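You operate a simulated robot arm through the tools that you are given. There is no shell and no other tool. Be economical: measure what you need, move in short steps, check, and stop when the job is done.

Carry out the task below with a simulated robot arm. There is one attempt and no reset: what you move stays moved.

## Task
Dose the shots on the mix card into the cup and stir it smooth with the yellow stick.
Fine: Slide the cup back out to stir it, put the stick back and leave the shot dial and the other cups as they are.
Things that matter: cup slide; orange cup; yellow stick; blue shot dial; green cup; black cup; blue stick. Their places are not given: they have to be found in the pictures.

It is judged by the outcome, as a careful person would: the job done as asked, and still so three seconds after it is handed in. It fails if anything else is knocked over, pushed out of place, dropped, spilled or broken.

## Robot
A 7-joint arm with a two-finger parallel gripper, fixed in place. Base frame: the origin is at the foot of the arm, x ahead of it, y to its left, z up. Readings come in mm, degrees, newtons and seconds.
Its first joint turns from -66.0 to 66.0 degrees. Payload 2.5 kg.
The TCP is the grasp point between the finger pads, 23 mm short of the fingertips. In the tool frame z runs along the fingers and y along their closing line. The gripper opens to 94 mm. The fingers are 38 mm wide and 10 mm thick; the gripper's body (54 by 96 mm) begins 39 mm behind the TCP.
Orientation is that of the tool frame in the base frame, as a unit quaternion [x, y, z, w]. With the fingers straight down and closing along the base's y, the tool's x points along the base's -x, its y along +y and its z along -z.

## Interface
- The arm moves only by the tool play_rows. Its argument "targets" is a list of rows, each an object (a shift or turn left out is 0, a gripper value left out holds the last) with "dp": the shift along the tool's x, y, z in units of 200 mm (1.0 is 200 mm), a list of three; "angular": the turn, a rotation vector about the tool's x, y, z in units of 45 degrees (1.0 is 45 degrees), a list of three; "fingers": the opening in per cent of the stroke, from 0 (shut) to 100 (fully open). In form: [{"dp": [tx, ty, tz], "angular": [ax, ay, az], "fingers": fingers}, ...]. A call has 1 to 20 rows; each row is the pose to reach, as a shift and turn from the pose commanded when the call began, along the tool's axes at that moment. A call with a number of a shift or a turn outside -1 to 1 is refused whole. Rows are played at 5 a second. More than 50 mm and 8.6 degrees between two rows, or a gripper value outside its range, and nothing of the call is played. A pose out of reach is approached as far as the arm can. The call stops where the force on the tool passes 50 N (or 10 N more than at its start, if that is more) or the arm is blocked; 0.2 s more then pass. Each finger travels about 108 mm/s and halts on what it meets, pressing with about 30 N; the grip force reading is that of the motor and also rises with nothing between the fingers. The clock runs only during rows and for 0.2 s after the last one: add rows that repeat a pose to give the fingers time. The reply holds the time, the measured pose of the TCP, the force on the tool along the base axes, the opening and the grip force, in the units named above and with some noise.
- Cameras (640 x 400 px; columns grow to the right, rows downward): "scene" is fixed at [115, -398.7, 553.1]; the picture's right is [0.87, -0.50, 0.00], its down [-0.23, -0.40, -0.89] and it looks along [0.44, 0.77, -0.46] (base axes); focal length 328 px, centre (320, 200). "wrist" rides on the gripper at [-39, 0, -44] in the tool frame; the picture's right is [0.00, -1.00, 0.00], its down [0.97, 0.00, -0.24] and it looks along [0.24, 0.00, 0.97] (tool axes); focal length 218 px, centre (320, 200).
- snapshot(camera): a new picture of that camera. The clock stands still meanwhile.
- measure_at(camera, pixels): for up to 12 pixels [column, row] of the newest picture of that camera ("zoom" is the newest enlarged one), the place [x, y, z] in the base frame of the surface seen there, good to about 3 mm. The clock stands still meanwhile.
- zoom(camera, box): a new picture of the part [left, top, right, bottom] of that camera's present view, enlarged. The clock stands still meanwhile.
- hand_in(): hands the job in; it is judged then, once.

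Keep the steps short. Do not move on a guess: measure, check each grasp and each placing, and mend mistakes. In all there are 80 turns and 38 pictures (those below and enlarged ones count). Leave the gripper open and the arm clear of the work at the hand-in unless told otherwise, and finish with a single line.

The tools are called after ">>>" as a command line: name --argument value ..., lists and objects as JSON in quotes. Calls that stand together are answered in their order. play_rows: Moves the arm, as the interface text tells. Its arguments: {"type":"object","properties":{"targets":{"type":"array","items":{"type":"object","properties":{"dp":{"type":"array","items":{"type":"number"}},"angular":{"type":"array","items":{"type":"number"}},"fingers":{"type":"number"}}}}},"required":["targets"]} The other tools are called the same way: snapshot (camera) takes a picture; measure_at (camera, pixels) gives the place of the surface under pixels of a picture; zoom (camera, box) takes an enlarged picture of a part of a camera's view; hand_in () hands the job in.

At the start:

```text
clock: 0.0
ee_pos: [302.6, 260.1, 425.4]
ee_rot: [0.0, 1.0, 0.0, 0.0]
contact_force: [0.6, 0.0, 0.2]
grip_width: 93.9
gripper_force: 0.0
```

scene: 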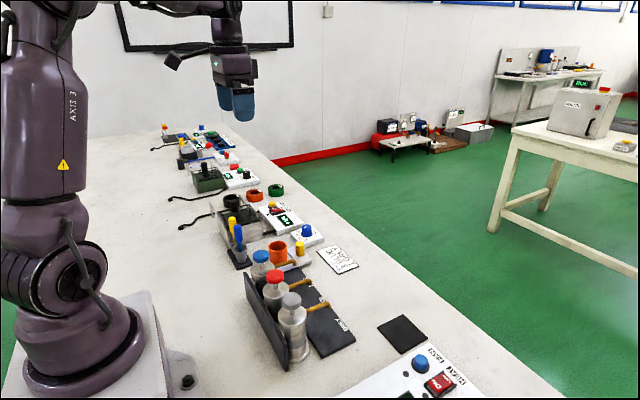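
wrist: 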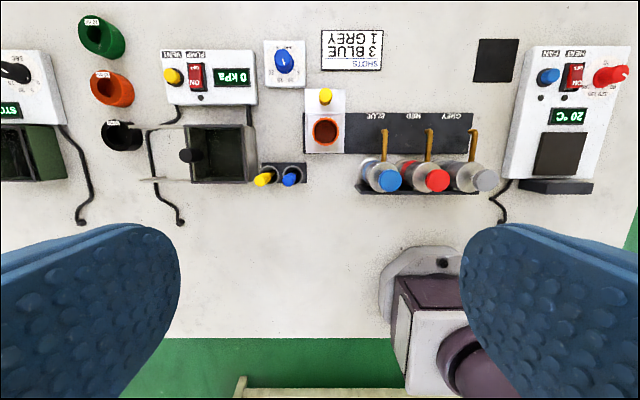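

I see the mix card (3 blue, 1 grey), three bottles and a slide with an orange cup. I'll zoom in and measure these first.

>>> zoom --camera "wrist" --box '[240, 20, 520, 200]'

>>> zoom --camera "scene" --box '[200, 170, 380, 375]'

>>> measure_at --camera "wrist" --pixels '[[325, 96], [325, 131], [325, 119], [389, 180], [437, 180], [485, 180], [262, 180], [290, 180], [283, 60], [320, 220], [340, 110], [385, 140]]'

```text
2.22 times, centred on (380, 110) of wrist
```

zoom: 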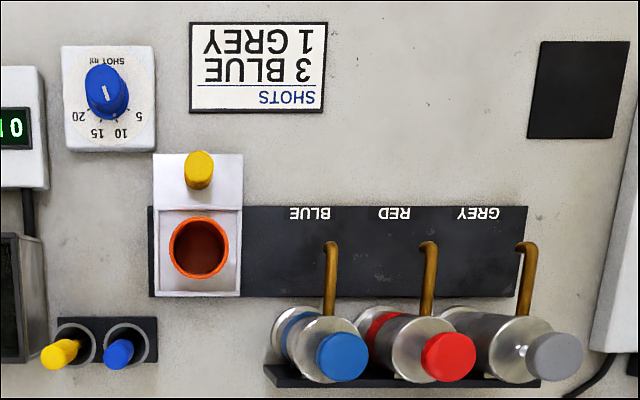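

```text
1.95 times, centred on (290, 272) of scene
```

zoom: 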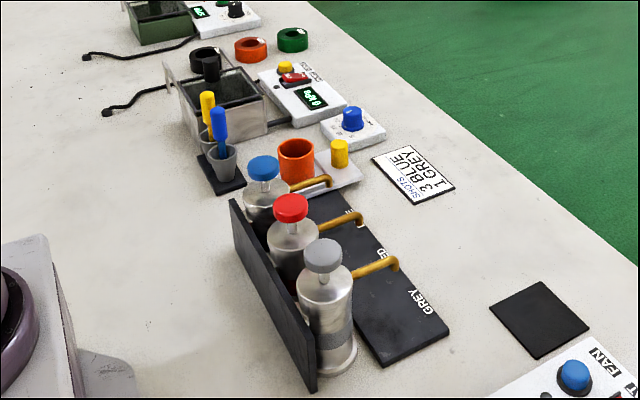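

```text
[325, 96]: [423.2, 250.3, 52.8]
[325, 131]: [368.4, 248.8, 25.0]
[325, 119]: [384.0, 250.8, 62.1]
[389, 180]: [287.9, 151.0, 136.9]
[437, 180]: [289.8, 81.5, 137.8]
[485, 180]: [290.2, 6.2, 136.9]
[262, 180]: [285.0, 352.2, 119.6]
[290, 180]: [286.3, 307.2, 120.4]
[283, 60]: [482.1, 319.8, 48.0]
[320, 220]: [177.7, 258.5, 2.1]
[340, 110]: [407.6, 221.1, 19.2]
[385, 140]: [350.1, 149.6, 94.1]
```

Table top is near z=2; the knob is at about (423,250,53) and the pump caps are at z≈137. I'll go above the slide and check reach and detail there.

>>> play_rows --targets '[{"dp": [-0.1, 0, 0.17]}, {"dp": [-0.2, -0.02, 0.34]}, {"dp": [-0.3, -0.03, 0.5]}, {"dp": [-0.4, -0.04, 0.67]}, {"dp": [-0.5, -0.05, 0.84]}, {"dp": [-0.6, -0.05, 1.0]}, {"dp": [-0.6, -0.05, 1.0]}]'

>>> snapshot --camera "wrist"

```text
clock: 1.6
ee_pos: [422.6, 249.5, 225.3]
ee_rot: [0.001, 1.0, 0.0, 0.0]
contact_force: [0.2, -0.3, -0.5]
grip_width: 94.0
gripper_force: 0.1
```

```text
33 pictures are left
```

wrist: 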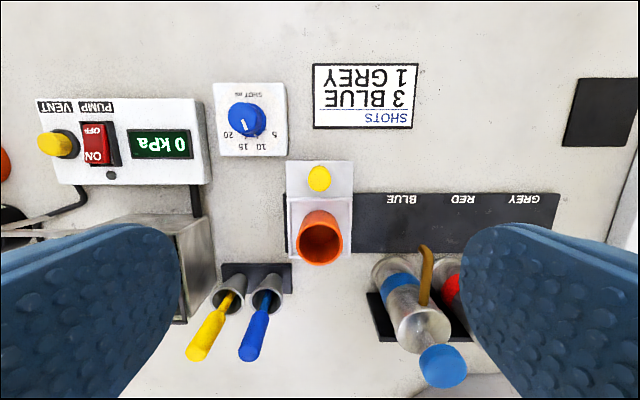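

The arm reached this pose exactly. Now I'll measure the knob, cup, plate, board, spout, sticks and holder.

>>> measure_at --camera "wrist" --pixels '[[319, 176], [308, 178], [330, 178], [319, 166], [319, 189], [291, 168], [348, 168], [320, 213], [320, 262], [300, 240], [341, 240], [425, 248]]'

>>> measure_at --camera "wrist" --pixels '[[198, 352], [228, 296], [217, 318], [250, 353], [268, 296], [227, 279], [266, 277], [286, 285], [553, 195], [360, 195], [424, 302], [443, 365]]'

```text
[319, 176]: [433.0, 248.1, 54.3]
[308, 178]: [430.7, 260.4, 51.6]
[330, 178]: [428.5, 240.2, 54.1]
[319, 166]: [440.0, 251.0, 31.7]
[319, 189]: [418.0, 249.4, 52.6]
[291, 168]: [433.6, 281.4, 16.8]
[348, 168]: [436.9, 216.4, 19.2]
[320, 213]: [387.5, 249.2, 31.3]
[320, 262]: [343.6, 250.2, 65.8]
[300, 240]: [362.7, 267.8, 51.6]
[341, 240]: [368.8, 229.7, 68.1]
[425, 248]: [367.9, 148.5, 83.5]
```

```text
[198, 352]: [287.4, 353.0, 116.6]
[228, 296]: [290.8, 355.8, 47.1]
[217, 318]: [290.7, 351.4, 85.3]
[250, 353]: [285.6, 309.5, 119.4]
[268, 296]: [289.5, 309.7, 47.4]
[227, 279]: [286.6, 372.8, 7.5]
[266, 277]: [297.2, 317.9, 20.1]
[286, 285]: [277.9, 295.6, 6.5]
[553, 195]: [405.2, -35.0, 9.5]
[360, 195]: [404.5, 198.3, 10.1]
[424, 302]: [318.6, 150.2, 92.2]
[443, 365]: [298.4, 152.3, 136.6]
```

Knob centre is about (428,250) with its top at z 53. I'll lower onto it with the fingers half open, then close.

>>> play_rows --targets '[{"dp": [-0.03, 0.0, 0.15], "fingers": 50}, {"dp": [-0.03, 0.0, 0.3]}, {"dp": [-0.03, 0, 0.45]}, {"dp": [-0.03, 0, 0.6]}, {"dp": [-0.03, 0, 0.7]}, {"dp": [-0.03, 0, 0.8]}, {"dp": [-0.03, 0, 0.885]}, {"dp": [-0.03, 0, 0.885]}, {"dp": [-0.03, 0, 0.885], "fingers": 0}, {"dp": [-0.03, 0, 0.885]}, {"dp": [-0.03, 0, 0.885]}]'

```text
clock: 4.0
ee_pos: [428.4, 250.8, 46.2]
ee_rot: [-0.001, 1.0, 0.0, 0.0]
contact_force: [3.7, 1.2, -6.3]
grip_width: 23.7
gripper_force: 44.9
```

The knob is gripped (width 23.7). I'll drag the slide slowly toward the blue spout at y≈149.

>>> play_rows --targets '[{"dp": [0, -0.05, 0]}, {"dp": [0, -0.1, 0]}, {"dp": [0, -0.15, 0]}, {"dp": [0, -0.2, 0]}, {"dp": [0, -0.25, 0]}, {"dp": [0, -0.3, 0]}, {"dp": [0, -0.35, 0]}, {"dp": [0, -0.4, 0]}, {"dp": [0, -0.45, 0]}, {"dp": [0, -0.48, 0]}, {"dp": [0, -0.505, 0]}, {"dp": [0, -0.505, 0]}]'

>>> snapshot --camera "wrist"

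>>> zoom --camera "scene" --box '[200, 170, 380, 375]'

```text
clock: 6.6
ee_pos: [428.1, 148.0, 47.5]
ee_rot: [0.0, 1.0, 0.0, 0.001]
contact_force: [17.2, 4.1, -26.6]
grip_width: 23.8
gripper_force: 44.5
```

```text
32 pictures are left
```

wrist: 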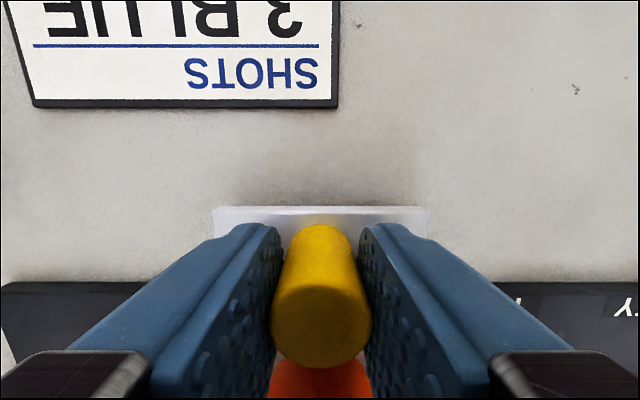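

```text
1.95 times, centred on (290, 272) of scene
```

zoom: 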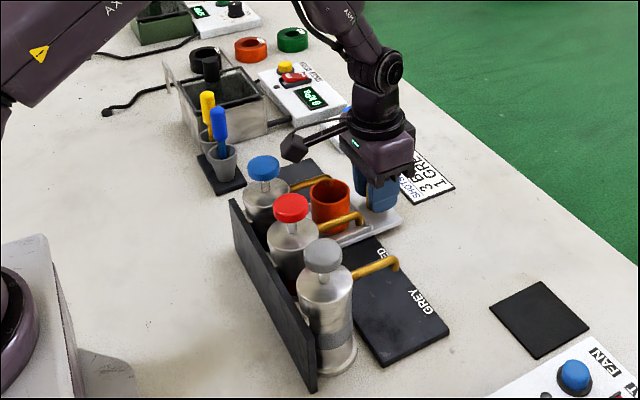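

The slide moved without trouble. A bracket with a box sticks out from the gripper, so I'll measure where it is to avoid hitting anything with it. I'll also check the cup under the spout.

>>> measure_at --camera "zoom" --pixels '[[294, 148], [320, 128], [330, 183], [329, 182], [312, 200], [350, 200], [327, 180], [262, 162], [290, 201], [323, 248], [345, 130]]'

```text
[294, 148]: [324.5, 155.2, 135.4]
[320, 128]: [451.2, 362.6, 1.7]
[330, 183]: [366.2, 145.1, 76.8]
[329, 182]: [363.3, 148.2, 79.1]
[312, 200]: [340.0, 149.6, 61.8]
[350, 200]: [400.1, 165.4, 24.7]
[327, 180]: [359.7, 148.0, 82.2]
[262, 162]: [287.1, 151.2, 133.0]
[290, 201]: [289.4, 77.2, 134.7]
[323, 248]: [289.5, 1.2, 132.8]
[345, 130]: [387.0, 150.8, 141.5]
```

The cup is centred under the blue spout at (366,147). Now I'll open, lift, close, and move above the blue cap.

>>> play_rows --targets '[{"fingers": 50}, {"fingers": 50}, {"dp": [0, 0, -0.15]}, {"dp": [0, 0, -0.35]}, {"dp": [0, 0, -0.55]}, {"dp": [0, 0, -0.75]}, {"dp": [0.2, 0.01, -0.85], "fingers": 0}, {"dp": [0.4, 0.01, -0.85]}, {"dp": [0.6, 0.01, -0.85]}, {"dp": [0.68, 0.015, -0.85]}, {"dp": [0.68, 0.015, -0.85]}]'

>>> snapshot --camera "wrist"

>>> zoom --camera "scene" --box '[200, 170, 380, 375]'

```text
clock: 9.0
ee_pos: [291.1, 152.2, 217.4]
ee_rot: [0.0, 1.0, 0.0, -0.001]
contact_force: [-0.5, -0.2, -0.3]
grip_width: 0.2
gripper_force: 29.8
```

```text
30 pictures are left
```

wrist: 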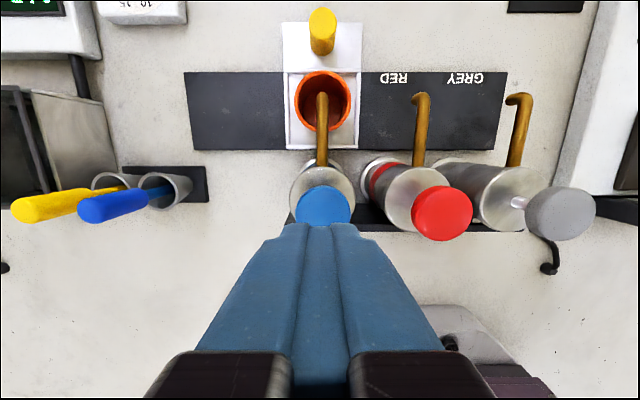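

```text
1.95 times, centred on (290, 272) of scene
```

zoom: 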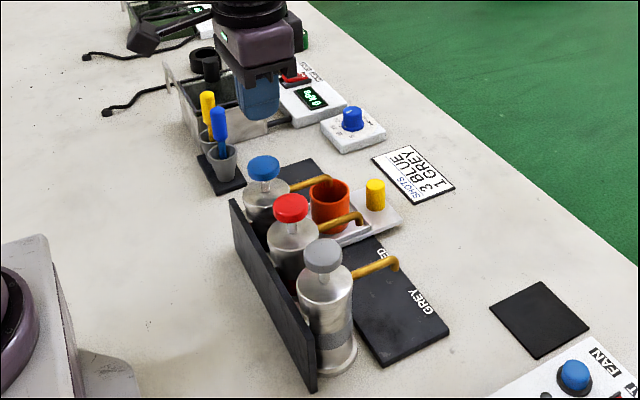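

>>> measure_at --camera "wrist" --pixels '[[324, 187], [324, 206], [324, 219], [297, 206], [350, 206], [442, 188], [440, 238], [413, 213], [472, 213], [560, 188], [558, 238], [594, 214]]'

```text
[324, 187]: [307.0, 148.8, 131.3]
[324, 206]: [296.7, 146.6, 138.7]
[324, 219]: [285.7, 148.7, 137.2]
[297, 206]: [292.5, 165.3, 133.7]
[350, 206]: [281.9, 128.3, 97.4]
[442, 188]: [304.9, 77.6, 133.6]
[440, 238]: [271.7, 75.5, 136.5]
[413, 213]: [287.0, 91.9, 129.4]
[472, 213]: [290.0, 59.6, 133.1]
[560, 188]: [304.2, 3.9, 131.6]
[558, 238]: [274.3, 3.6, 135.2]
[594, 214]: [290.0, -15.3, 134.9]
```

Blue cap centre is about (288,149), top 137. I'll press gently and watch the force.

>>> play_rows --targets '[{"dp": [0.01, -0.015, 0.15]}, {"dp": [0.01, -0.015, 0.26]}, {"dp": [0.01, -0.015, 0.285]}, {"dp": [0.01, -0.015, 0.305]}, {"dp": [0.01, -0.015, 0.325]}, {"dp": [0.01, -0.015, 0.345]}, {"dp": [0.01, -0.015, 0.345]}]'

>>> snapshot --camera "wrist"

```text
clock: 10.6
ee_pos: [289.8, 147.8, 149.0]
ee_rot: [0.0, 1.0, 0.001, -0.001]
contact_force: [-1.0, -1.3, 5.0]
grip_width: 0.0
gripper_force: 29.9
```

```text
28 pictures are left
```

wrist: 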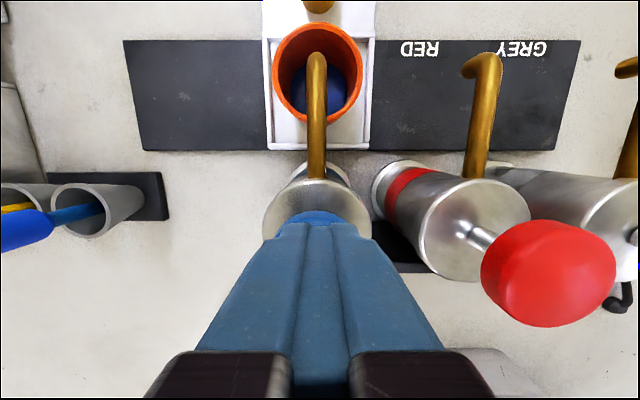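

Liquid is coming out (blue in the cup) at only 5 N. I'll continue this same stroke to its end stop, then release.

>>> play_rows --targets '[{"dp": [0, 0, 0.015]}, {"dp": [0, 0, 0.03]}, {"dp": [0, 0, 0.045]}, {"dp": [0, 0, 0.045]}]'

```text
clock: 11.6
ee_pos: [289.7, 148.7, 139.7]
ee_rot: [0.0, 1.0, 0.0, 0.001]
contact_force: [-8.6, -9.2, 27.6]
grip_width: 0.0
gripper_force: 30.7
```

Force jumped to 28 N, so the pump is at its end stop. I'll lift fully clear to end shot 1 and look.

>>> play_rows --targets '[{"dp": [0, 0, -0.05]}, {"dp": [0, 0, -0.1]}, {"dp": [0, 0, -0.16]}, {"dp": [0, 0, -0.16]}, {"dp": [0, 0, -0.16]}]'

>>> snapshot --camera "wrist"

```text
clock: 12.8
ee_pos: [290.4, 148.4, 172.7]
ee_rot: [0.0, 1.0, 0.0, 0.0]
contact_force: [0.0, -0.3, 0.0]
grip_width: 0.0
gripper_force: 29.6
```

```text
27 pictures are left
```

wrist: 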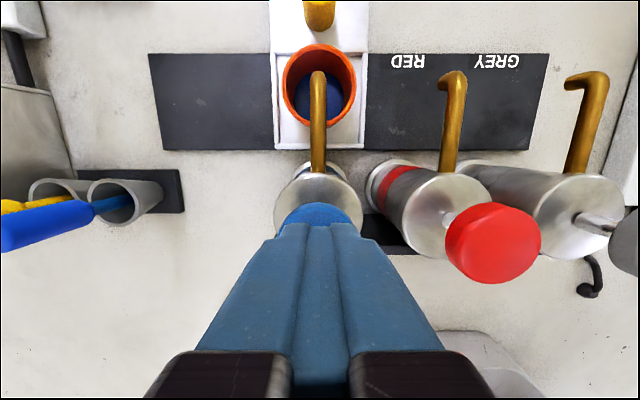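

Blue liquid is visible in the cup. I'll check whether the cap came back up, and the liquid level.

>>> measure_at --camera "wrist" --pixels '[[320, 210], [320, 218], [308, 100], [335, 112], [345, 70], [492, 240], [302, 110]]'

```text
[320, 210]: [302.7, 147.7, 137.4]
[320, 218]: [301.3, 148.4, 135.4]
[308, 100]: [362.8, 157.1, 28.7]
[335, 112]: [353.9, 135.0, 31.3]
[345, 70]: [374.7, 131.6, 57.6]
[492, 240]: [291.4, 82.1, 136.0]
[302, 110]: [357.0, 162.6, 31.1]
```

The cap is back at 137 and liquid is at about z 30. Shot 2 uses the same stroke.

>>> play_rows --targets '[{"dp": [0, 0, 0.05]}, {"dp": [0, 0, 0.08]}, {"dp": [0, 0, 0.105]}, {"dp": [0, 0, 0.125]}, {"dp": [0, 0, 0.145]}, {"dp": [0, 0, 0.16]}, {"dp": [0, 0, 0.165]}, {"dp": [0, 0, 0.165]}]'

>>> play_rows --targets '[{"dp": [0, 0, -0.05]}, {"dp": [0, 0, -0.1]}, {"dp": [0, 0, -0.165]}, {"dp": [0, 0, -0.165]}, {"dp": [0, 0, -0.165]}]'

>>> snapshot --camera "wrist"

>>> measure_at --camera "wrist" --pixels '[[320, 210], [308, 100], [335, 112], [302, 110]]'

```text
clock: 14.6
ee_pos: [289.8, 150.0, 139.7]
ee_rot: [0.0, 1.0, 0.0, 0.0]
contact_force: [-10.5, -6.5, 42.3]
grip_width: 0.0
gripper_force: 30.2
```

```text
clock: 15.8
ee_pos: [289.3, 148.7, 172.1]
ee_rot: [0.0, 1.0, 0.0, 0.0]
contact_force: [-0.4, 0.4, -0.8]
grip_width: 0.1
gripper_force: 30.1
```

```text
26 pictures are left
```

wrist: 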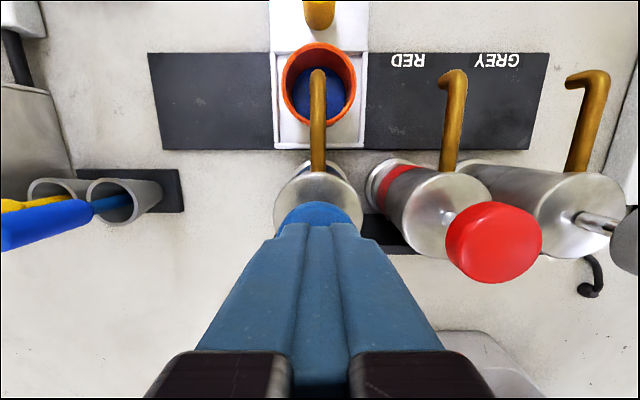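

```text
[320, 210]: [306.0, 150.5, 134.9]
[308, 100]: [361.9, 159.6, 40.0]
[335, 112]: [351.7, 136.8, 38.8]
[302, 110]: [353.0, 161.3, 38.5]
```

Shot 2 went in (level about 39). Now shot 3 of blue, slightly shallower.

>>> play_rows --targets '[{"dp": [0, 0, 0.05]}, {"dp": [0, 0, 0.08]}, {"dp": [0, 0, 0.105]}, {"dp": [0, 0, 0.125]}, {"dp": [0, 0, 0.145]}, {"dp": [0, 0, 0.16]}, {"dp": [0, 0, 0.162]}, {"dp": [0, 0, 0.162]}]'

>>> play_rows --targets '[{"dp": [0, 0, -0.05]}, {"dp": [0, 0, -0.1]}, {"dp": [0, 0, -0.162]}, {"dp": [0, 0, -0.162]}, {"dp": [0, 0, -0.162]}]'

>>> snapshot --camera "wrist"

>>> measure_at --camera "wrist" --pixels '[[320, 210], [308, 100], [335, 108], [302, 105]]'

```text
clock: 17.6
ee_pos: [288.7, 149.4, 140.1]
ee_rot: [0.0, 1.0, 0.0, 0.0]
contact_force: [-10.6, -4.1, 34.2]
grip_width: 0.1
gripper_force: 29.7
```

```text
clock: 18.8
ee_pos: [288.8, 147.9, 171.9]
ee_rot: [0.0, 1.0, 0.0, -0.001]
contact_force: [0.1, 0.1, 0.7]
grip_width: 0.0
gripper_force: 29.6
```

```text
25 pictures are left
```

wrist: 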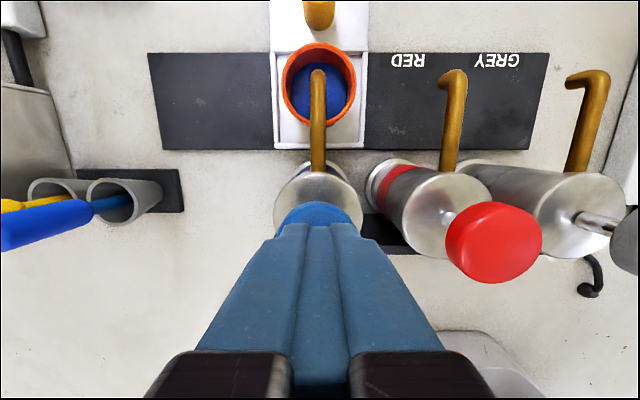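

```text
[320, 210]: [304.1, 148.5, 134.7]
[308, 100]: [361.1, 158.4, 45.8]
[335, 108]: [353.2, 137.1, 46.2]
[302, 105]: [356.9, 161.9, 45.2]
```

Level is about 46, so three blue shots are in. Back to the knob at (428,148) to grip it.

>>> play_rows --targets '[{"dp": [0, 0, -0.12], "fingers": 0}, {"dp": [-0.1, 0, -0.24]}, {"dp": [-0.3, 0, -0.24]}, {"dp": [-0.5, 0, -0.24], "fingers": 50}, {"dp": [-0.69, 0, -0.2]}, {"dp": [-0.695, 0, 0.0]}, {"dp": [-0.695, 0, 0.18]}, {"dp": [-0.695, 0, 0.34]}, {"dp": [-0.695, 0, 0.46]}, {"dp": [-0.695, 0, 0.56]}, {"dp": [-0.695, 0, 0.62]}, {"dp": [-0.695, 0, 0.62]}, {"dp": [-0.695, 0, 0.62], "fingers": 0}, {"dp": [-0.695, 0, 0.62]}, {"dp": [-0.695, 0, 0.62]}]'

```text
clock: 22.0
ee_pos: [429.9, 149.3, 47.7]
ee_rot: [0.0, 1.0, 0.0, 0.001]
contact_force: [2.7, 2.4, -7.7]
grip_width: 23.5
gripper_force: 44.9
```

Gripped again. I'll slide slowly to the grey spout (y≈2).

>>> play_rows --targets '[{"dp": [0, -0.02, 0]}, {"dp": [0, -0.06, 0]}, {"dp": [0, -0.1, 0]}, {"dp": [0, -0.14, 0]}, {"dp": [0, -0.18, 0]}, {"dp": [0, -0.22, 0]}, {"dp": [0, -0.26, 0]}, {"dp": [0, -0.3, 0]}, {"dp": [0, -0.34, 0]}, {"dp": [0, -0.38, 0]}, {"dp": [0, -0.42, 0]}, {"dp": [0, -0.46, 0]}, {"dp": [0, -0.5, 0]}, {"dp": [0, -0.54, 0]}, {"dp": [0, -0.58, 0]}, {"dp": [0, -0.62, 0]}, {"dp": [0, -0.66, 0]}, {"dp": [0, -0.7, 0]}, {"dp": [0, -0.72, 0]}, {"dp": [0, -0.735, 0]}]'

>>> zoom --camera "scene" --box '[220, 220, 380, 375]'

```text
clock: 26.2
ee_pos: [430.2, 1.0, 48.7]
ee_rot: [0.001, 1.0, 0.0, 0.001]
contact_force: [17.9, -0.4, -25.0]
grip_width: 23.7
gripper_force: 45.4
```

```text
2.58 times, centred on (300, 298) of scene
```

zoom: 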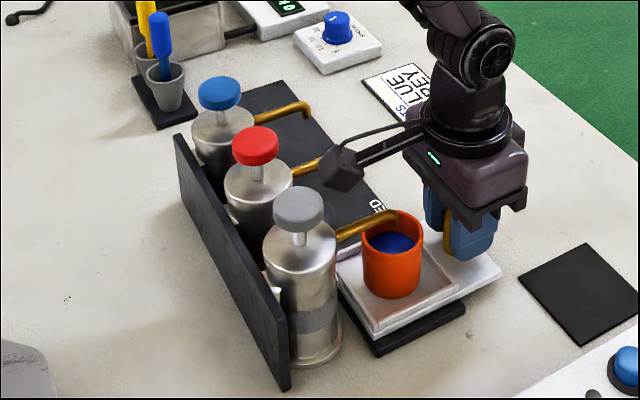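

The cup is near the grey spout. I'll check alignment.

>>> measure_at --camera "zoom" --pixels '[[392, 216], [396, 222], [365, 237], [422, 232], [398, 252], [390, 242], [300, 105], [309, 110]]'

```text
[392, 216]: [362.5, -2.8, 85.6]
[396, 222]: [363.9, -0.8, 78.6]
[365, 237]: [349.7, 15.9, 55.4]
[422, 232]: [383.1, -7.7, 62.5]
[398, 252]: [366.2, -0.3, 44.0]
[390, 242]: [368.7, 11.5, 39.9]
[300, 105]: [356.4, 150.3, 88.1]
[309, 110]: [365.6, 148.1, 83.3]
```

Spout at (364,-1), cup centre y≈1: aligned. I'll release, lift, and go above the grey cap (288,2).

>>> play_rows --targets '[{"fingers": 50}, {"fingers": 50}, {"dp": [0, 0, -0.15]}, {"dp": [0, 0, -0.35]}, {"dp": [0, 0, -0.55]}, {"dp": [0, 0, -0.75]}, {"dp": [0.2, 0.005, -0.85], "fingers": 0}, {"dp": [0.4, 0.005, -0.85]}, {"dp": [0.6, 0.005, -0.85]}, {"dp": [0.7, 0.005, -0.8]}, {"dp": [0.705, 0.005, -0.7]}, {"dp": [0.705, 0.005, -0.63]}, {"dp": [0.705, 0.005, -0.63]}]'

>>> snapshot --camera "wrist"

```text
clock: 29.0
ee_pos: [287.6, 3.1, 173.2]
ee_rot: [0.0, 1.0, 0.0, 0.0]
contact_force: [-0.4, 0.7, -1.1]
grip_width: 0.0
gripper_force: 30.2
```

```text
23 pictures are left
```

wrist: 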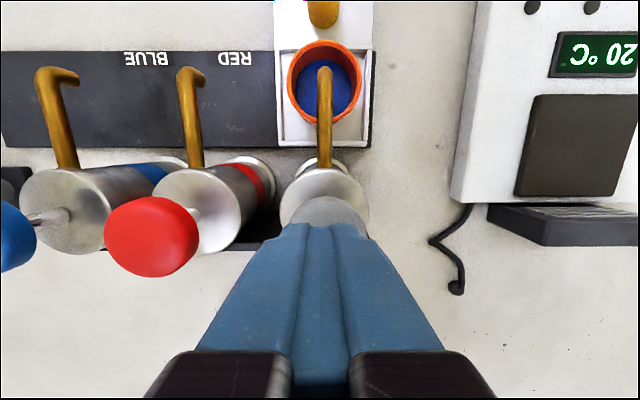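

Spout tip is over the cup at (325,70) and the fingers are over the grey cap. One grey stroke.

>>> play_rows --targets '[{"dp": [0, -0.005, 0.05]}, {"dp": [0, -0.005, 0.08]}, {"dp": [0, -0.005, 0.105]}, {"dp": [0, -0.005, 0.125]}, {"dp": [0, -0.005, 0.145]}, {"dp": [0, -0.005, 0.16]}, {"dp": [0, -0.005, 0.165]}, {"dp": [0, -0.005, 0.165]}]'

>>> play_rows --targets '[{"dp": [0, 0, -0.05]}, {"dp": [0, 0, -0.1]}, {"dp": [0, 0, -0.165]}, {"dp": [0, 0, -0.165]}, {"dp": [0, 0, -0.165]}]'

>>> snapshot --camera "wrist"

>>> measure_at --camera "wrist" --pixels '[[308, 100], [340, 105], [345, 95], [328, 210]]'

```text
clock: 30.8
ee_pos: [287.7, 0.6, 141.4]
ee_rot: [-0.001, 1.0, 0.0, 0.0]
contact_force: [-1.3, -4.0, 7.6]
grip_width: 0.0
gripper_force: 29.8
```

```text
clock: 32.0
ee_pos: [288.2, 0.6, 174.7]
ee_rot: [-0.001, 1.0, 0.0, 0.0]
contact_force: [0.3, -0.1, -0.1]
grip_width: 0.2
gripper_force: 30.0
```

```text
22 pictures are left
```

wrist: 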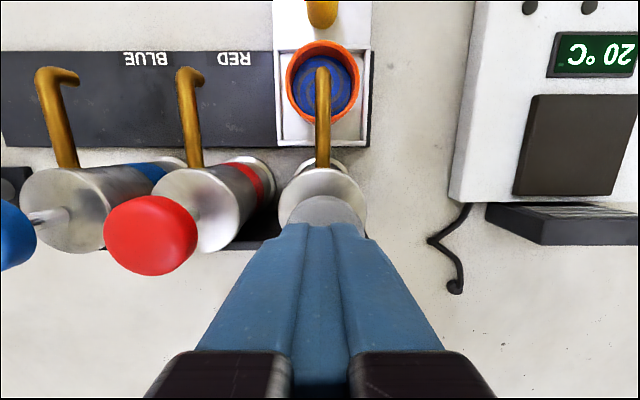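

```text
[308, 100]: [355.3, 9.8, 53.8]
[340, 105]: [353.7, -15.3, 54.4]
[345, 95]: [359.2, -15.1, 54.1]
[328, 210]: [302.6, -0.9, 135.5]
```

Level is about 54, up 8 like the others, so the grey shot is in, unmixed. Regrip the knob at (429,1).

>>> play_rows --targets '[{"dp": [0, 0, -0.12], "fingers": 0}, {"dp": [-0.1, 0, -0.24]}, {"dp": [-0.3, 0, -0.24]}, {"dp": [-0.5, 0, -0.24], "fingers": 50}, {"dp": [-0.7, 0, -0.2]}, {"dp": [-0.705, 0, 0.0]}, {"dp": [-0.705, 0, 0.18]}, {"dp": [-0.705, 0, 0.34]}, {"dp": [-0.705, 0, 0.46]}, {"dp": [-0.705, 0, 0.56]}, {"dp": [-0.705, 0, 0.63]}, {"dp": [-0.705, 0, 0.63]}, {"dp": [-0.705, 0, 0.63], "fingers": 0}, {"dp": [-0.705, 0, 0.63]}, {"dp": [-0.705, 0, 0.63]}]'

>>> play_rows --targets '[{"dp": [0, 0.015, 0]}, {"dp": [0, 0.045, 0]}, {"dp": [0, 0.08, 0]}, {"dp": [0, 0.12, 0]}, {"dp": [0, 0.16, 0]}, {"dp": [0, 0.2, 0]}, {"dp": [0, 0.24, 0]}, {"dp": [0, 0.28, 0]}, {"dp": [0, 0.32, 0]}, {"dp": [0, 0.36, 0]}, {"dp": [0, 0.4, 0]}, {"dp": [0, 0.44, 0]}, {"dp": [0, 0.48, 0]}, {"dp": [0, 0.52, 0]}, {"dp": [0, 0.56, 0]}, {"dp": [0, 0.59, 0]}, {"dp": [0, 0.61, 0]}, {"dp": [0, 0.62, 0]}, {"dp": [0, 0.62, 0]}]'

```text
clock: 35.2
ee_pos: [428.7, 1.7, 46.8]
ee_rot: [0.0, 1.0, 0.0, 0.001]
contact_force: [3.9, -2.1, -8.2]
grip_width: 23.8
gripper_force: 44.4
```

```text
clock: 39.2
ee_pos: [428.5, 126.9, 48.2]
ee_rot: [-0.001, 1.0, 0.0, -0.001]
contact_force: [-14.5, -0.4, 8.0]
grip_width: 23.9
gripper_force: 45.7
```

Halfway at y=127. Continuing to y≈250.

>>> play_rows --targets '[{"dp": [0, 0.015, 0]}, {"dp": [0, 0.045, 0]}, {"dp": [0, 0.08, 0]}, {"dp": [0, 0.12, 0]}, {"dp": [0, 0.16, 0]}, {"dp": [0, 0.2, 0]}, {"dp": [0, 0.24, 0]}, {"dp": [0, 0.28, 0]}, {"dp": [0, 0.32, 0]}, {"dp": [0, 0.36, 0]}, {"dp": [0, 0.4, 0]}, {"dp": [0, 0.44, 0]}, {"dp": [0, 0.48, 0]}, {"dp": [0, 0.52, 0]}, {"dp": [0, 0.56, 0]}, {"dp": [0, 0.59, 0]}, {"dp": [0, 0.61, 0]}, {"dp": [0, 0.618, 0]}, {"dp": [0, 0.618, 0]}]'

```text
clock: 43.2
ee_pos: [427.3, 250.6, 47.9]
ee_rot: [-0.001, 1.0, -0.001, 0.0]
contact_force: [-9.5, 0.9, 4.5]
grip_width: 23.6
gripper_force: 44.4
```

Slide is home. Release, lift, and look at the sticks from above.

>>> play_rows --targets '[{"fingers": 50}, {"fingers": 50}, {"dp": [0, 0, -0.15]}, {"dp": [0, 0, -0.35]}, {"dp": [0, 0, -0.55]}, {"dp": [0, 0, -0.75]}, {"dp": [0, 0, -0.95]}, {"dp": [0.2, 0.1, -0.95]}, {"dp": [0.4, 0.25, -0.95]}, {"dp": [0.6, 0.4, -0.95]}, {"dp": [0.69, 0.515, -0.95]}, {"dp": [0.69, 0.515, -0.95]}]'

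>>> snapshot --camera "wrist"

>>> zoom --camera "scene" --box '[190, 180, 340, 300]'

```text
clock: 45.8
ee_pos: [289.9, 350.9, 237.0]
ee_rot: [0.0, 1.0, 0.0, 0.0]
contact_force: [-0.1, -0.1, -0.4]
grip_width: 47.0
gripper_force: 0.0
```

```text
21 pictures are left
```

wrist: 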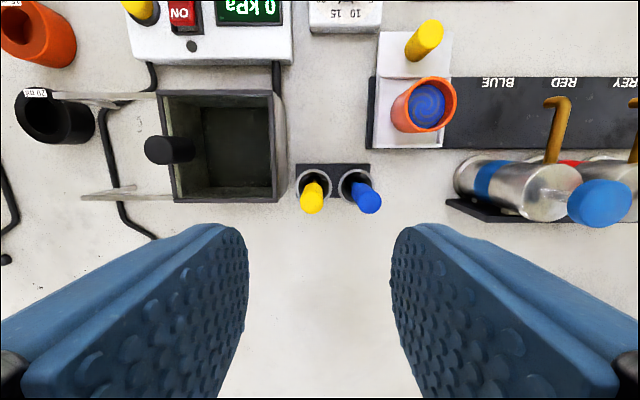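

```text
3.33 times, centred on (265, 240) of scene
```

zoom: 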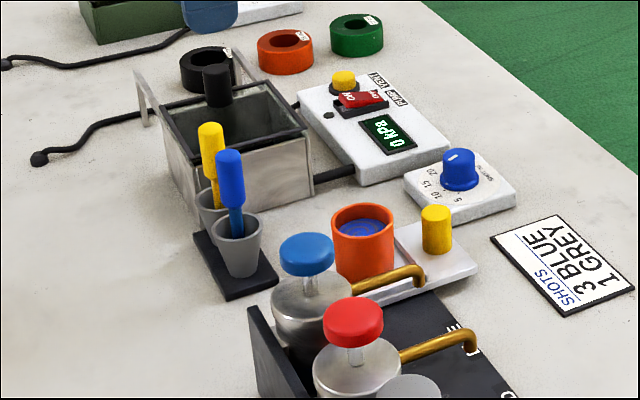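

The cup and knob are home, level unspilled. I'll measure the yellow stick, its neighbours and the chamber edge.

>>> measure_at --camera "wrist" --pixels '[[312, 205], [301, 202], [323, 202], [312, 187], [367, 203], [355, 200], [285, 145], [282, 195], [425, 128], [425, 78], [392, 108], [456, 100]]'

>>> measure_at --camera "zoom" --pixels '[[211, 128], [214, 160], [213, 183], [214, 195], [237, 205], [229, 155], [165, 90], [310, 150], [240, 222]]'

```text
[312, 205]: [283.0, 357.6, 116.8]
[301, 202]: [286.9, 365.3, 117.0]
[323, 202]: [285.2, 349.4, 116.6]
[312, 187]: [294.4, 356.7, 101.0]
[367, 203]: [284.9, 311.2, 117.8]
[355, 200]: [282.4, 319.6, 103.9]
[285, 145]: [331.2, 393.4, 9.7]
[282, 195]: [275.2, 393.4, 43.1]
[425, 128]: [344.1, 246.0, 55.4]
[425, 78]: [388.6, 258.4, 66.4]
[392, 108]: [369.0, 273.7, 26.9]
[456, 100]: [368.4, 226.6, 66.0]
```

```text
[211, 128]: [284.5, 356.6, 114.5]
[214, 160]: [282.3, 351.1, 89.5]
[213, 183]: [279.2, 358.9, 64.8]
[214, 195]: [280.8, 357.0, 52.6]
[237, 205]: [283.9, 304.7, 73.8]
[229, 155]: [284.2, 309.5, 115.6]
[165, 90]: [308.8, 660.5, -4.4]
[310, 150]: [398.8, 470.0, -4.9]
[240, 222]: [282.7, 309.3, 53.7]
```

Yellow stick centre is (286,357), handle about z 68–120. I'll descend with a 34 mm opening; the neighbour blue stick at y 310 stays clear.

>>> play_rows --targets '[{"dp": [0.02, 0.03, 0.0], "fingers": 38}, {"dp": [0.02, 0.03, 0.15]}, {"dp": [0.02, 0.03, 0.3]}, {"dp": [0.02, 0.03, 0.42]}, {"dp": [0.02, 0.03, 0.54]}, {"dp": [0.02, 0.03, 0.63]}, {"dp": [0.02, 0.03, 0.695]}, {"dp": [0.02, 0.03, 0.695]}, {"dp": [0.02, 0.03, 0.695], "fingers": 0}, {"dp": [0.02, 0.03, 0.695]}, {"dp": [0.02, 0.03, 0.695]}]'

>>> zoom --camera "scene" --box '[190, 160, 310, 280]'

```text
clock: 48.2
ee_pos: [286.3, 358.3, 98.6]
ee_rot: [0.0, 1.0, 0.0, 0.001]
contact_force: [-0.4, 0.0, 0.1]
grip_width: 17.8
gripper_force: 30.2
```

```text
3.33 times, centred on (250, 220) of scene
```

zoom: 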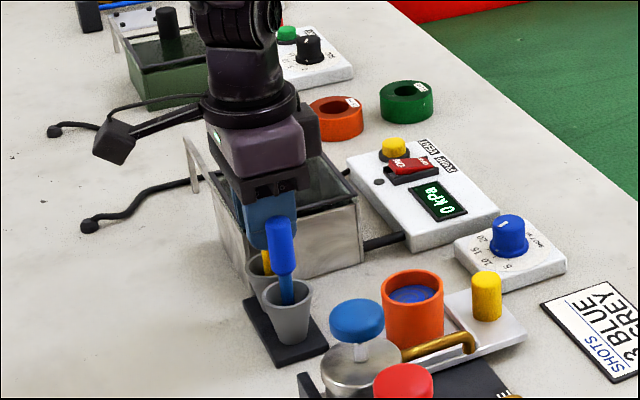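

Gripped with 17.8 mm between the pads. I'll lift straight up and look.

>>> play_rows --targets '[{"dp": [0, 0, -0.05]}, {"dp": [0, 0, -0.12]}, {"dp": [0, 0, -0.22]}, {"dp": [0, 0, -0.34]}, {"dp": [0, 0, -0.48]}, {"dp": [0, 0, -0.62]}, {"dp": [0, 0, -0.7]}, {"dp": [0, 0, -0.7]}]'

>>> zoom --camera "scene" --box '[180, 100, 340, 280]'

```text
clock: 50.0
ee_pos: [287.1, 358.9, 239.6]
ee_rot: [0.0, 1.0, 0.001, 0.0]
contact_force: [-0.3, -0.1, -0.5]
grip_width: 17.8
gripper_force: 30.0
```

```text
2.22 times, centred on (260, 190) of scene
```

zoom: 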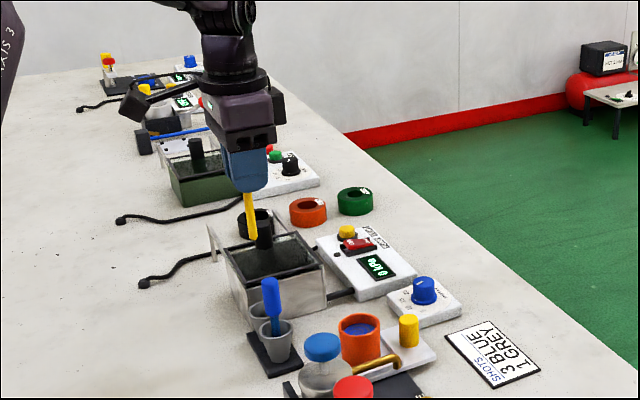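

The stick is held and vertical. I'll measure its tip.

>>> measure_at --camera "zoom" --pixels '[[253, 236], [251, 230], [248, 198], [253, 238], [247, 175]]'

```text
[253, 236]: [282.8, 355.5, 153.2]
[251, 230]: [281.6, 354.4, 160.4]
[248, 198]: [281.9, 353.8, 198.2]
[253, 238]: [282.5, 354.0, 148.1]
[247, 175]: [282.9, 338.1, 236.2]
```

Tip is 91 mm below the TCP. I'll move over the cup centre (367,250), staying high, then down to tip z≈85 and check.

>>> play_rows --targets '[{"dp": [-0.06, -0.08, 0]}, {"dp": [-0.15, -0.2, 0]}, {"dp": [-0.25, -0.34, 0]}, {"dp": [-0.34, -0.46, 0]}, {"dp": [-0.405, -0.545, 0]}, {"dp": [-0.405, -0.545, 0.1]}, {"dp": [-0.405, -0.545, 0.2]}, {"dp": [-0.405, -0.545, 0.3]}, {"dp": [-0.405, -0.545, 0.3]}]'

>>> zoom --camera "scene" --box '[240, 190, 340, 290]'

>>> snapshot --camera "wrist"

```text
clock: 52.0
ee_pos: [367.6, 249.3, 178.7]
ee_rot: [0.0, 1.0, 0.0, -0.001]
contact_force: [0.1, 0.1, -0.6]
grip_width: 17.7
gripper_force: 30.3
```

```text
4.00 times, centred on (290, 240) of scene
```

zoom: 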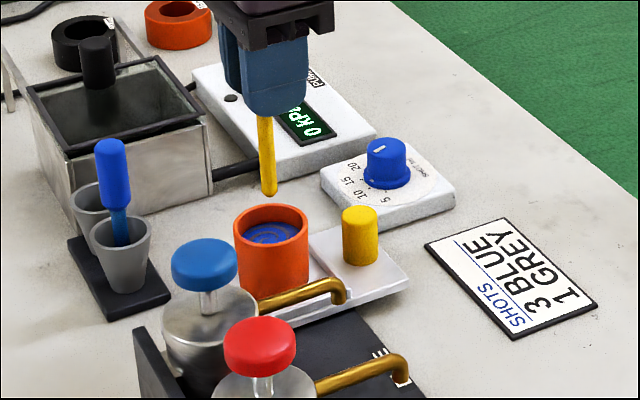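

```text
16 pictures are left
```

wrist: 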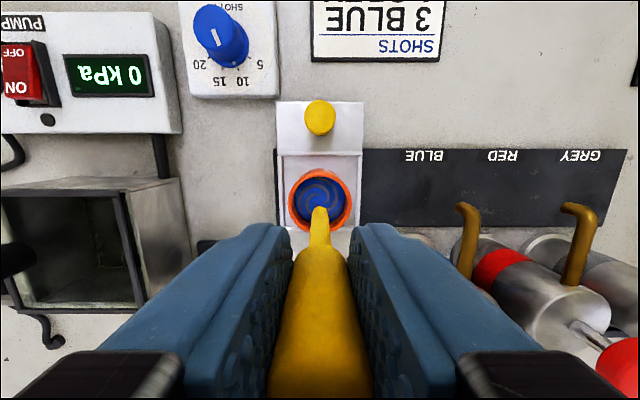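

>>> measure_at --camera "zoom" --pixels '[[269, 192], [267, 150], [236, 232], [308, 232], [272, 250], [272, 206]]'

>>> measure_at --camera "wrist" --pixels '[[319, 210], [319, 170], [290, 198], [350, 198], [306, 190], [333, 190]]'

```text
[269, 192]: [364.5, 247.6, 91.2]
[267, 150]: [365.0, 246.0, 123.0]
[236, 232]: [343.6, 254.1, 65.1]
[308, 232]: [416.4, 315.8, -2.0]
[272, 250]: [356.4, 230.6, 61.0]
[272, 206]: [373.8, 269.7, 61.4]
```

```text
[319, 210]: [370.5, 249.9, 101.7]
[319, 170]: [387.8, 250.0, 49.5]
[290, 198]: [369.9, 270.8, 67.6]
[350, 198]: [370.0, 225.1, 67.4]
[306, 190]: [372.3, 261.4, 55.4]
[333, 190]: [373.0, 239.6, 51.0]
```

Stick is centred over the cup. I'll lower it gently to tip z≈32.

>>> play_rows --targets '[{"dp": [0, 0, 0.05]}, {"dp": [0, 0, 0.1]}, {"dp": [0, 0, 0.14]}, {"dp": [0, 0, 0.18]}, {"dp": [0, 0, 0.21]}, {"dp": [0, 0, 0.24]}, {"dp": [0, 0, 0.265]}, {"dp": [0, 0, 0.28]}, {"dp": [0, 0, 0.28]}]'

```text
clock: 54.0
ee_pos: [367.1, 249.2, 122.7]
ee_rot: [0.001, 1.0, 0.0, 0.001]
contact_force: [-0.2, 0.3, 0.8]
grip_width: 17.6
gripper_force: 30.0
```

No contact. I'll stir gently in circles of 7 mm radius, two turns, ending at the centre.

>>> play_rows --targets '[{"dp": [0.018, 0, 0]}, {"dp": [0.035, 0, 0]}, {"dp": [0.025, 0.025, 0]}, {"dp": [0, 0.035, 0]}, {"dp": [-0.025, 0.025, 0]}, {"dp": [-0.035, 0, 0]}, {"dp": [-0.025, -0.025, 0]}, {"dp": [0, -0.035, 0]}, {"dp": [0.025, -0.025, 0]}, {"dp": [0.035, 0, 0]}, {"dp": [0.025, 0.025, 0]}, {"dp": [0, 0.035, 0]}, {"dp": [-0.025, 0.025, 0]}, {"dp": [-0.035, 0, 0]}, {"dp": [-0.025, -0.025, 0]}, {"dp": [0, -0.035, 0]}, {"dp": [0.025, -0.025, 0]}, {"dp": [0.035, 0, 0]}, {"dp": [0.018, 0, 0]}, {"dp": [0, 0, 0]}]'

>>> snapshot --camera "wrist"

```text
clock: 58.2
ee_pos: [368.4, 249.3, 123.6]
ee_rot: [0.0, 1.0, 0.0, 0.0]
contact_force: [-0.3, 0.5, -0.1]
grip_width: 17.4
gripper_force: 29.9
```

```text
15 pictures are left
```

wrist: 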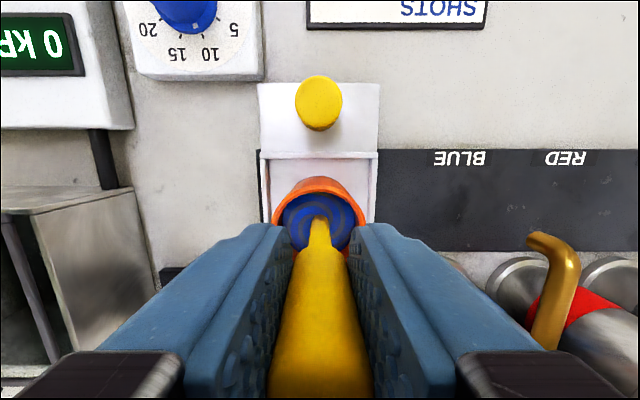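

The swirl is fading but still visible. More stirring, same size.

>>> play_rows --targets '[{"dp": [0.018, 0, 0]}, {"dp": [0.04, 0, 0]}, {"dp": [0.02, 0.035, 0]}, {"dp": [-0.02, 0.035, 0]}, {"dp": [-0.04, 0, 0]}, {"dp": [-0.02, -0.035, 0]}, {"dp": [0.02, -0.035, 0]}, {"dp": [0.04, 0, 0]}, {"dp": [0.02, 0.035, 0]}, {"dp": [-0.02, 0.035, 0]}, {"dp": [-0.04, 0, 0]}, {"dp": [-0.02, -0.035, 0]}, {"dp": [0.02, -0.035, 0]}, {"dp": [0.04, 0, 0]}, {"dp": [0.02, 0.035, 0]}, {"dp": [-0.02, 0.035, 0]}, {"dp": [-0.04, 0, 0]}, {"dp": [-0.02, -0.035, 0]}, {"dp": [0.0, -0.018, 0]}, {"dp": [0, 0, 0]}]'

>>> play_rows --targets '[{"dp": [0.018, 0, 0]}, {"dp": [0.04, 0, 0]}, {"dp": [0.02, 0.035, 0]}, {"dp": [-0.02, 0.035, 0]}, {"dp": [-0.04, 0, 0]}, {"dp": [-0.02, -0.035, 0]}, {"dp": [0.02, -0.035, 0]}, {"dp": [0.04, 0, 0]}, {"dp": [0.02, 0.035, 0]}, {"dp": [-0.02, 0.035, 0]}, {"dp": [-0.04, 0, 0]}, {"dp": [-0.02, -0.035, 0]}, {"dp": [0.02, -0.035, 0]}, {"dp": [0.04, 0, 0]}, {"dp": [0.02, 0.035, 0]}, {"dp": [-0.02, 0.035, 0]}, {"dp": [-0.04, 0, 0]}, {"dp": [-0.02, -0.035, 0]}, {"dp": [0.0, -0.018, 0]}, {"dp": [0, 0, 0]}]'

>>> snapshot --camera "wrist"

```text
clock: 62.4
ee_pos: [367.7, 247.6, 122.0]
ee_rot: [-0.001, 1.0, 0.0, 0.0]
contact_force: [0.0, -0.6, 0.8]
grip_width: 17.9
gripper_force: 30.0
```

```text
clock: 66.6
ee_pos: [366.2, 249.8, 122.1]
ee_rot: [-0.001, 1.0, -0.001, -0.001]
contact_force: [-1.2, 0.0, 0.3]
grip_width: 17.8
gripper_force: 29.3
```

```text
14 pictures are left
```

wrist: 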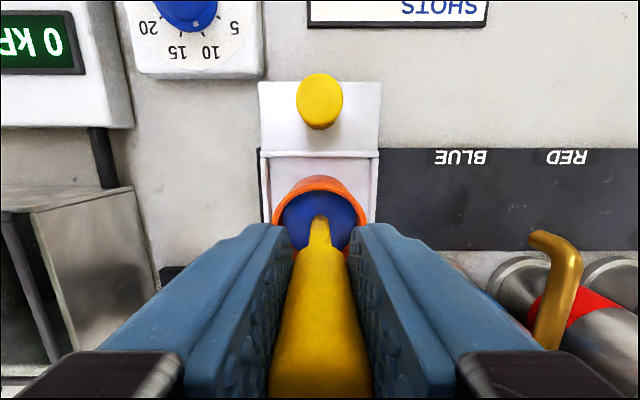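

It looks uniform now. I'll zoom in to confirm.

>>> zoom --camera "wrist" --box '[265, 165, 375, 255]'

```text
4.44 times, centred on (320, 210) of wrist
```

zoom: 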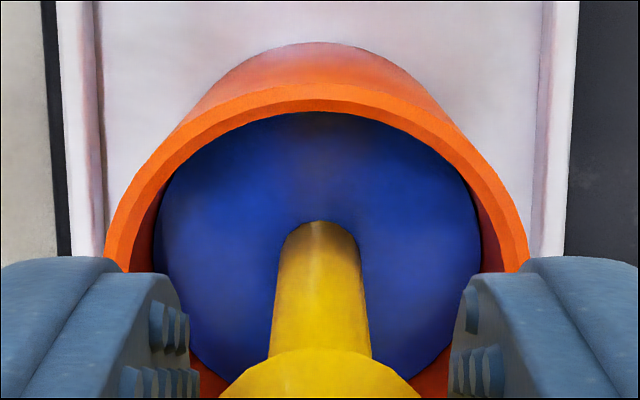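

The mix is smooth. I'll lift slowly, pause over the cup, then retrace exactly to above the holder.

>>> play_rows --targets '[{"dp": [0, 0, -0.05]}, {"dp": [0, 0, -0.1]}, {"dp": [0, 0, -0.16]}, {"dp": [0, 0, -0.22]}, {"dp": [0, 0, -0.28]}, {"dp": [0, 0, -0.28]}, {"dp": [0, 0, -0.28]}, {"dp": [0, 0, -0.28]}, {"dp": [0, 0, -0.28]}, {"dp": [0, 0, -0.4]}, {"dp": [0, 0, -0.5]}, {"dp": [0, 0, -0.58]}, {"dp": [0.065, 0.085, -0.58]}, {"dp": [0.155, 0.205, -0.58]}, {"dp": [0.255, 0.345, -0.58]}, {"dp": [0.345, 0.465, -0.58]}, {"dp": [0.405, 0.545, -0.58]}, {"dp": [0.405, 0.545, -0.58]}]'

>>> zoom --camera "scene" --box '[190, 130, 340, 280]'

>>> snapshot --camera "wrist"

```text
clock: 70.4
ee_pos: [286.1, 357.7, 238.7]
ee_rot: [0.0, 1.0, 0.0, 0.0]
contact_force: [0.7, 0.1, -0.4]
grip_width: 18.0
gripper_force: 29.6
```

```text
2.67 times, centred on (265, 205) of scene
```

zoom: 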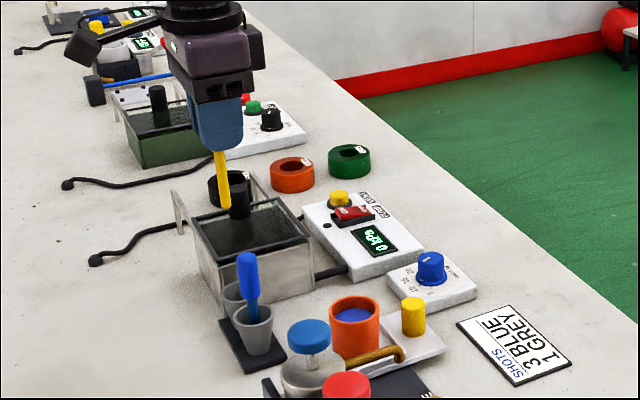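

```text
11 pictures are left
```

wrist: 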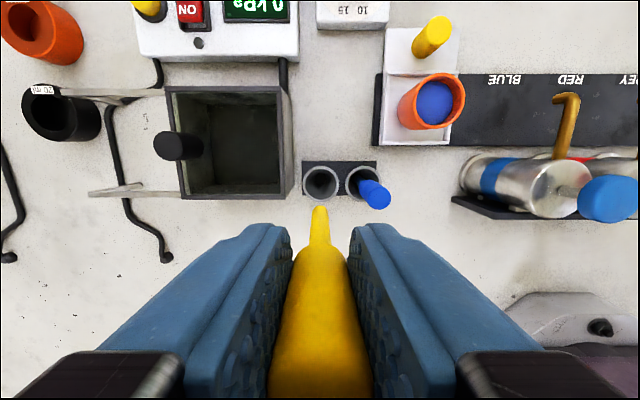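

Everything is intact. I'll check the holder's centre before lowering.

>>> measure_at --camera "wrist" --pixels '[[304, 182], [337, 182], [321, 167], [321, 198], [321, 183], [320, 212]]'

```text
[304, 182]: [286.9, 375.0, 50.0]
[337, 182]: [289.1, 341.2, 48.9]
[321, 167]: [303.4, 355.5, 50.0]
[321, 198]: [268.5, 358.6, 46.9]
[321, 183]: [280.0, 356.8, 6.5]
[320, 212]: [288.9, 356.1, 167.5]
```

Holder centre is (286,358), matching the stick. I'll lower by the same amount I lifted.

>>> play_rows --targets '[{"dp": [0, 0, 0.12]}, {"dp": [0, 0, 0.24]}, {"dp": [0, 0, 0.36]}, {"dp": [0, 0, 0.46]}, {"dp": [0, 0, 0.55]}, {"dp": [0, 0, 0.62]}, {"dp": [0, 0, 0.67]}, {"dp": [0, 0, 0.695]}, {"dp": [0, 0, 0.695]}]'

```text
clock: 72.4
ee_pos: [286.1, 358.6, 101.2]
ee_rot: [0.0, 1.0, 0.0, 0.001]
contact_force: [0.2, 0.0, -0.4]
grip_width: 17.7
gripper_force: 30.3
```

No contact yet and about 1 mm above the original height. I'll lower the last bit, open to 38 % and rise straight up.

>>> play_rows --targets '[{"dp": [0, 0, 0.006]}, {"dp": [0, 0, 0.006]}, {"dp": [0, 0, 0.006], "fingers": 36}, {"dp": [0, 0, 0.006]}, {"dp": [0, 0, 0.006]}, {"dp": [0, 0, -0.1]}, {"dp": [0, 0, -0.25]}, {"dp": [0, 0, -0.45]}, {"dp": [0, 0, -0.65]}, {"dp": [0, 0, -0.85]}, {"dp": [0.1, -0.2, -1.0], "fingers": 60}, {"dp": [0.1, -0.3, -1.0]}]'

>>> snapshot --camera "wrist"

>>> zoom --camera "scene" --box '[190, 170, 350, 370]'

```text
refused: row 11 steps farther than a row can; nothing moved
```

```text
10 pictures are left
```

wrist: 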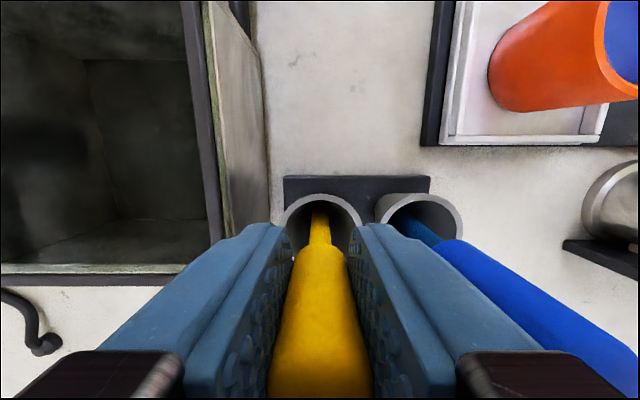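

```text
2.00 times, centred on (270, 270) of scene
```

zoom: 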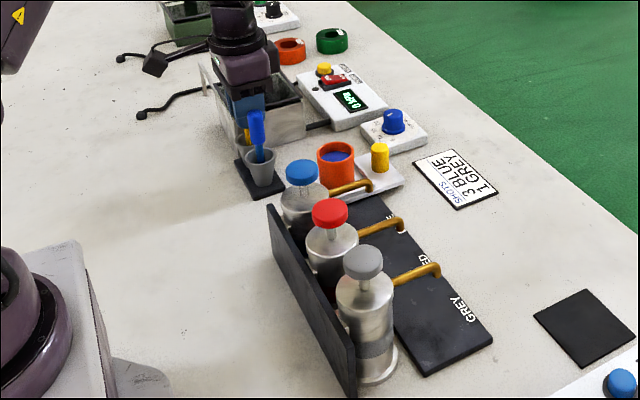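

One row's step was too long, so nothing moved. The stick is in the holder. Same again with shorter steps.

>>> play_rows --targets '[{"dp": [0, 0, 0.006]}, {"dp": [0, 0, 0.006]}, {"dp": [0, 0, 0.006], "fingers": 36}, {"dp": [0, 0, 0.006]}, {"dp": [0, 0, 0.006]}, {"dp": [0, 0, -0.1]}, {"dp": [0, 0, -0.25]}, {"dp": [0, 0, -0.42]}, {"dp": [0, 0, -0.6]}, {"dp": [0, 0, -0.78]}, {"dp": [0, 0, -0.9], "fingers": 60}, {"dp": [0, 0, -1.0]}, {"dp": [0, 0, -1.0]}]'

>>> snapshot --camera "wrist"

>>> zoom --camera "scene" --box '[190, 170, 350, 370]'

```text
clock: 75.2
ee_pos: [286.9, 358.1, 299.5]
ee_rot: [0.0, 1.0, 0.0, 0.0]
contact_force: [0.1, -0.5, 0.8]
grip_width: 56.7
gripper_force: 0.0
```

```text
8 pictures are left
```

wrist: 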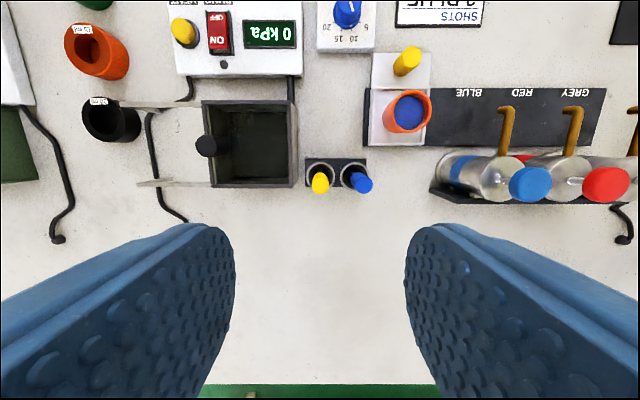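

```text
2.00 times, centred on (270, 270) of scene
```

zoom: 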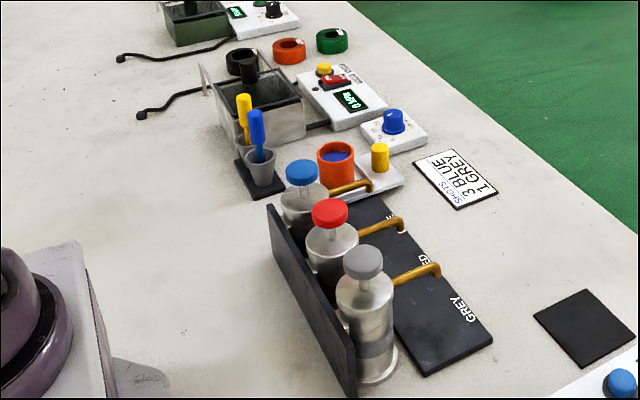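

The stick stands in its holder, the slide is home, the mix is smooth, and the dial and other cups are untouched. I'll open the gripper fully and rise well clear.

>>> play_rows --targets '[{"dp": [0, 0, -0.15], "fingers": 100}, {"dp": [0, 0, -0.35]}, {"dp": [0, 0, -0.55]}, {"dp": [0, 0, -0.6]}, {"dp": [0, 0, -0.6]}]'

>>> hand_in

```text
clock: 76.4
ee_pos: [286.4, 358.1, 420.7]
ee_rot: [-0.001, 1.0, 0.0, 0.0]
contact_force: [0.8, 0.4, 0.1]
grip_width: 94.2
gripper_force: 0.1
```

```text
The job is handed in.
```

Handed in: 3 blue shots and 1 grey in the orange cup, slid back out and stirred smooth, the yellow stick back in its holder, and the shot dial and other cups not touched.
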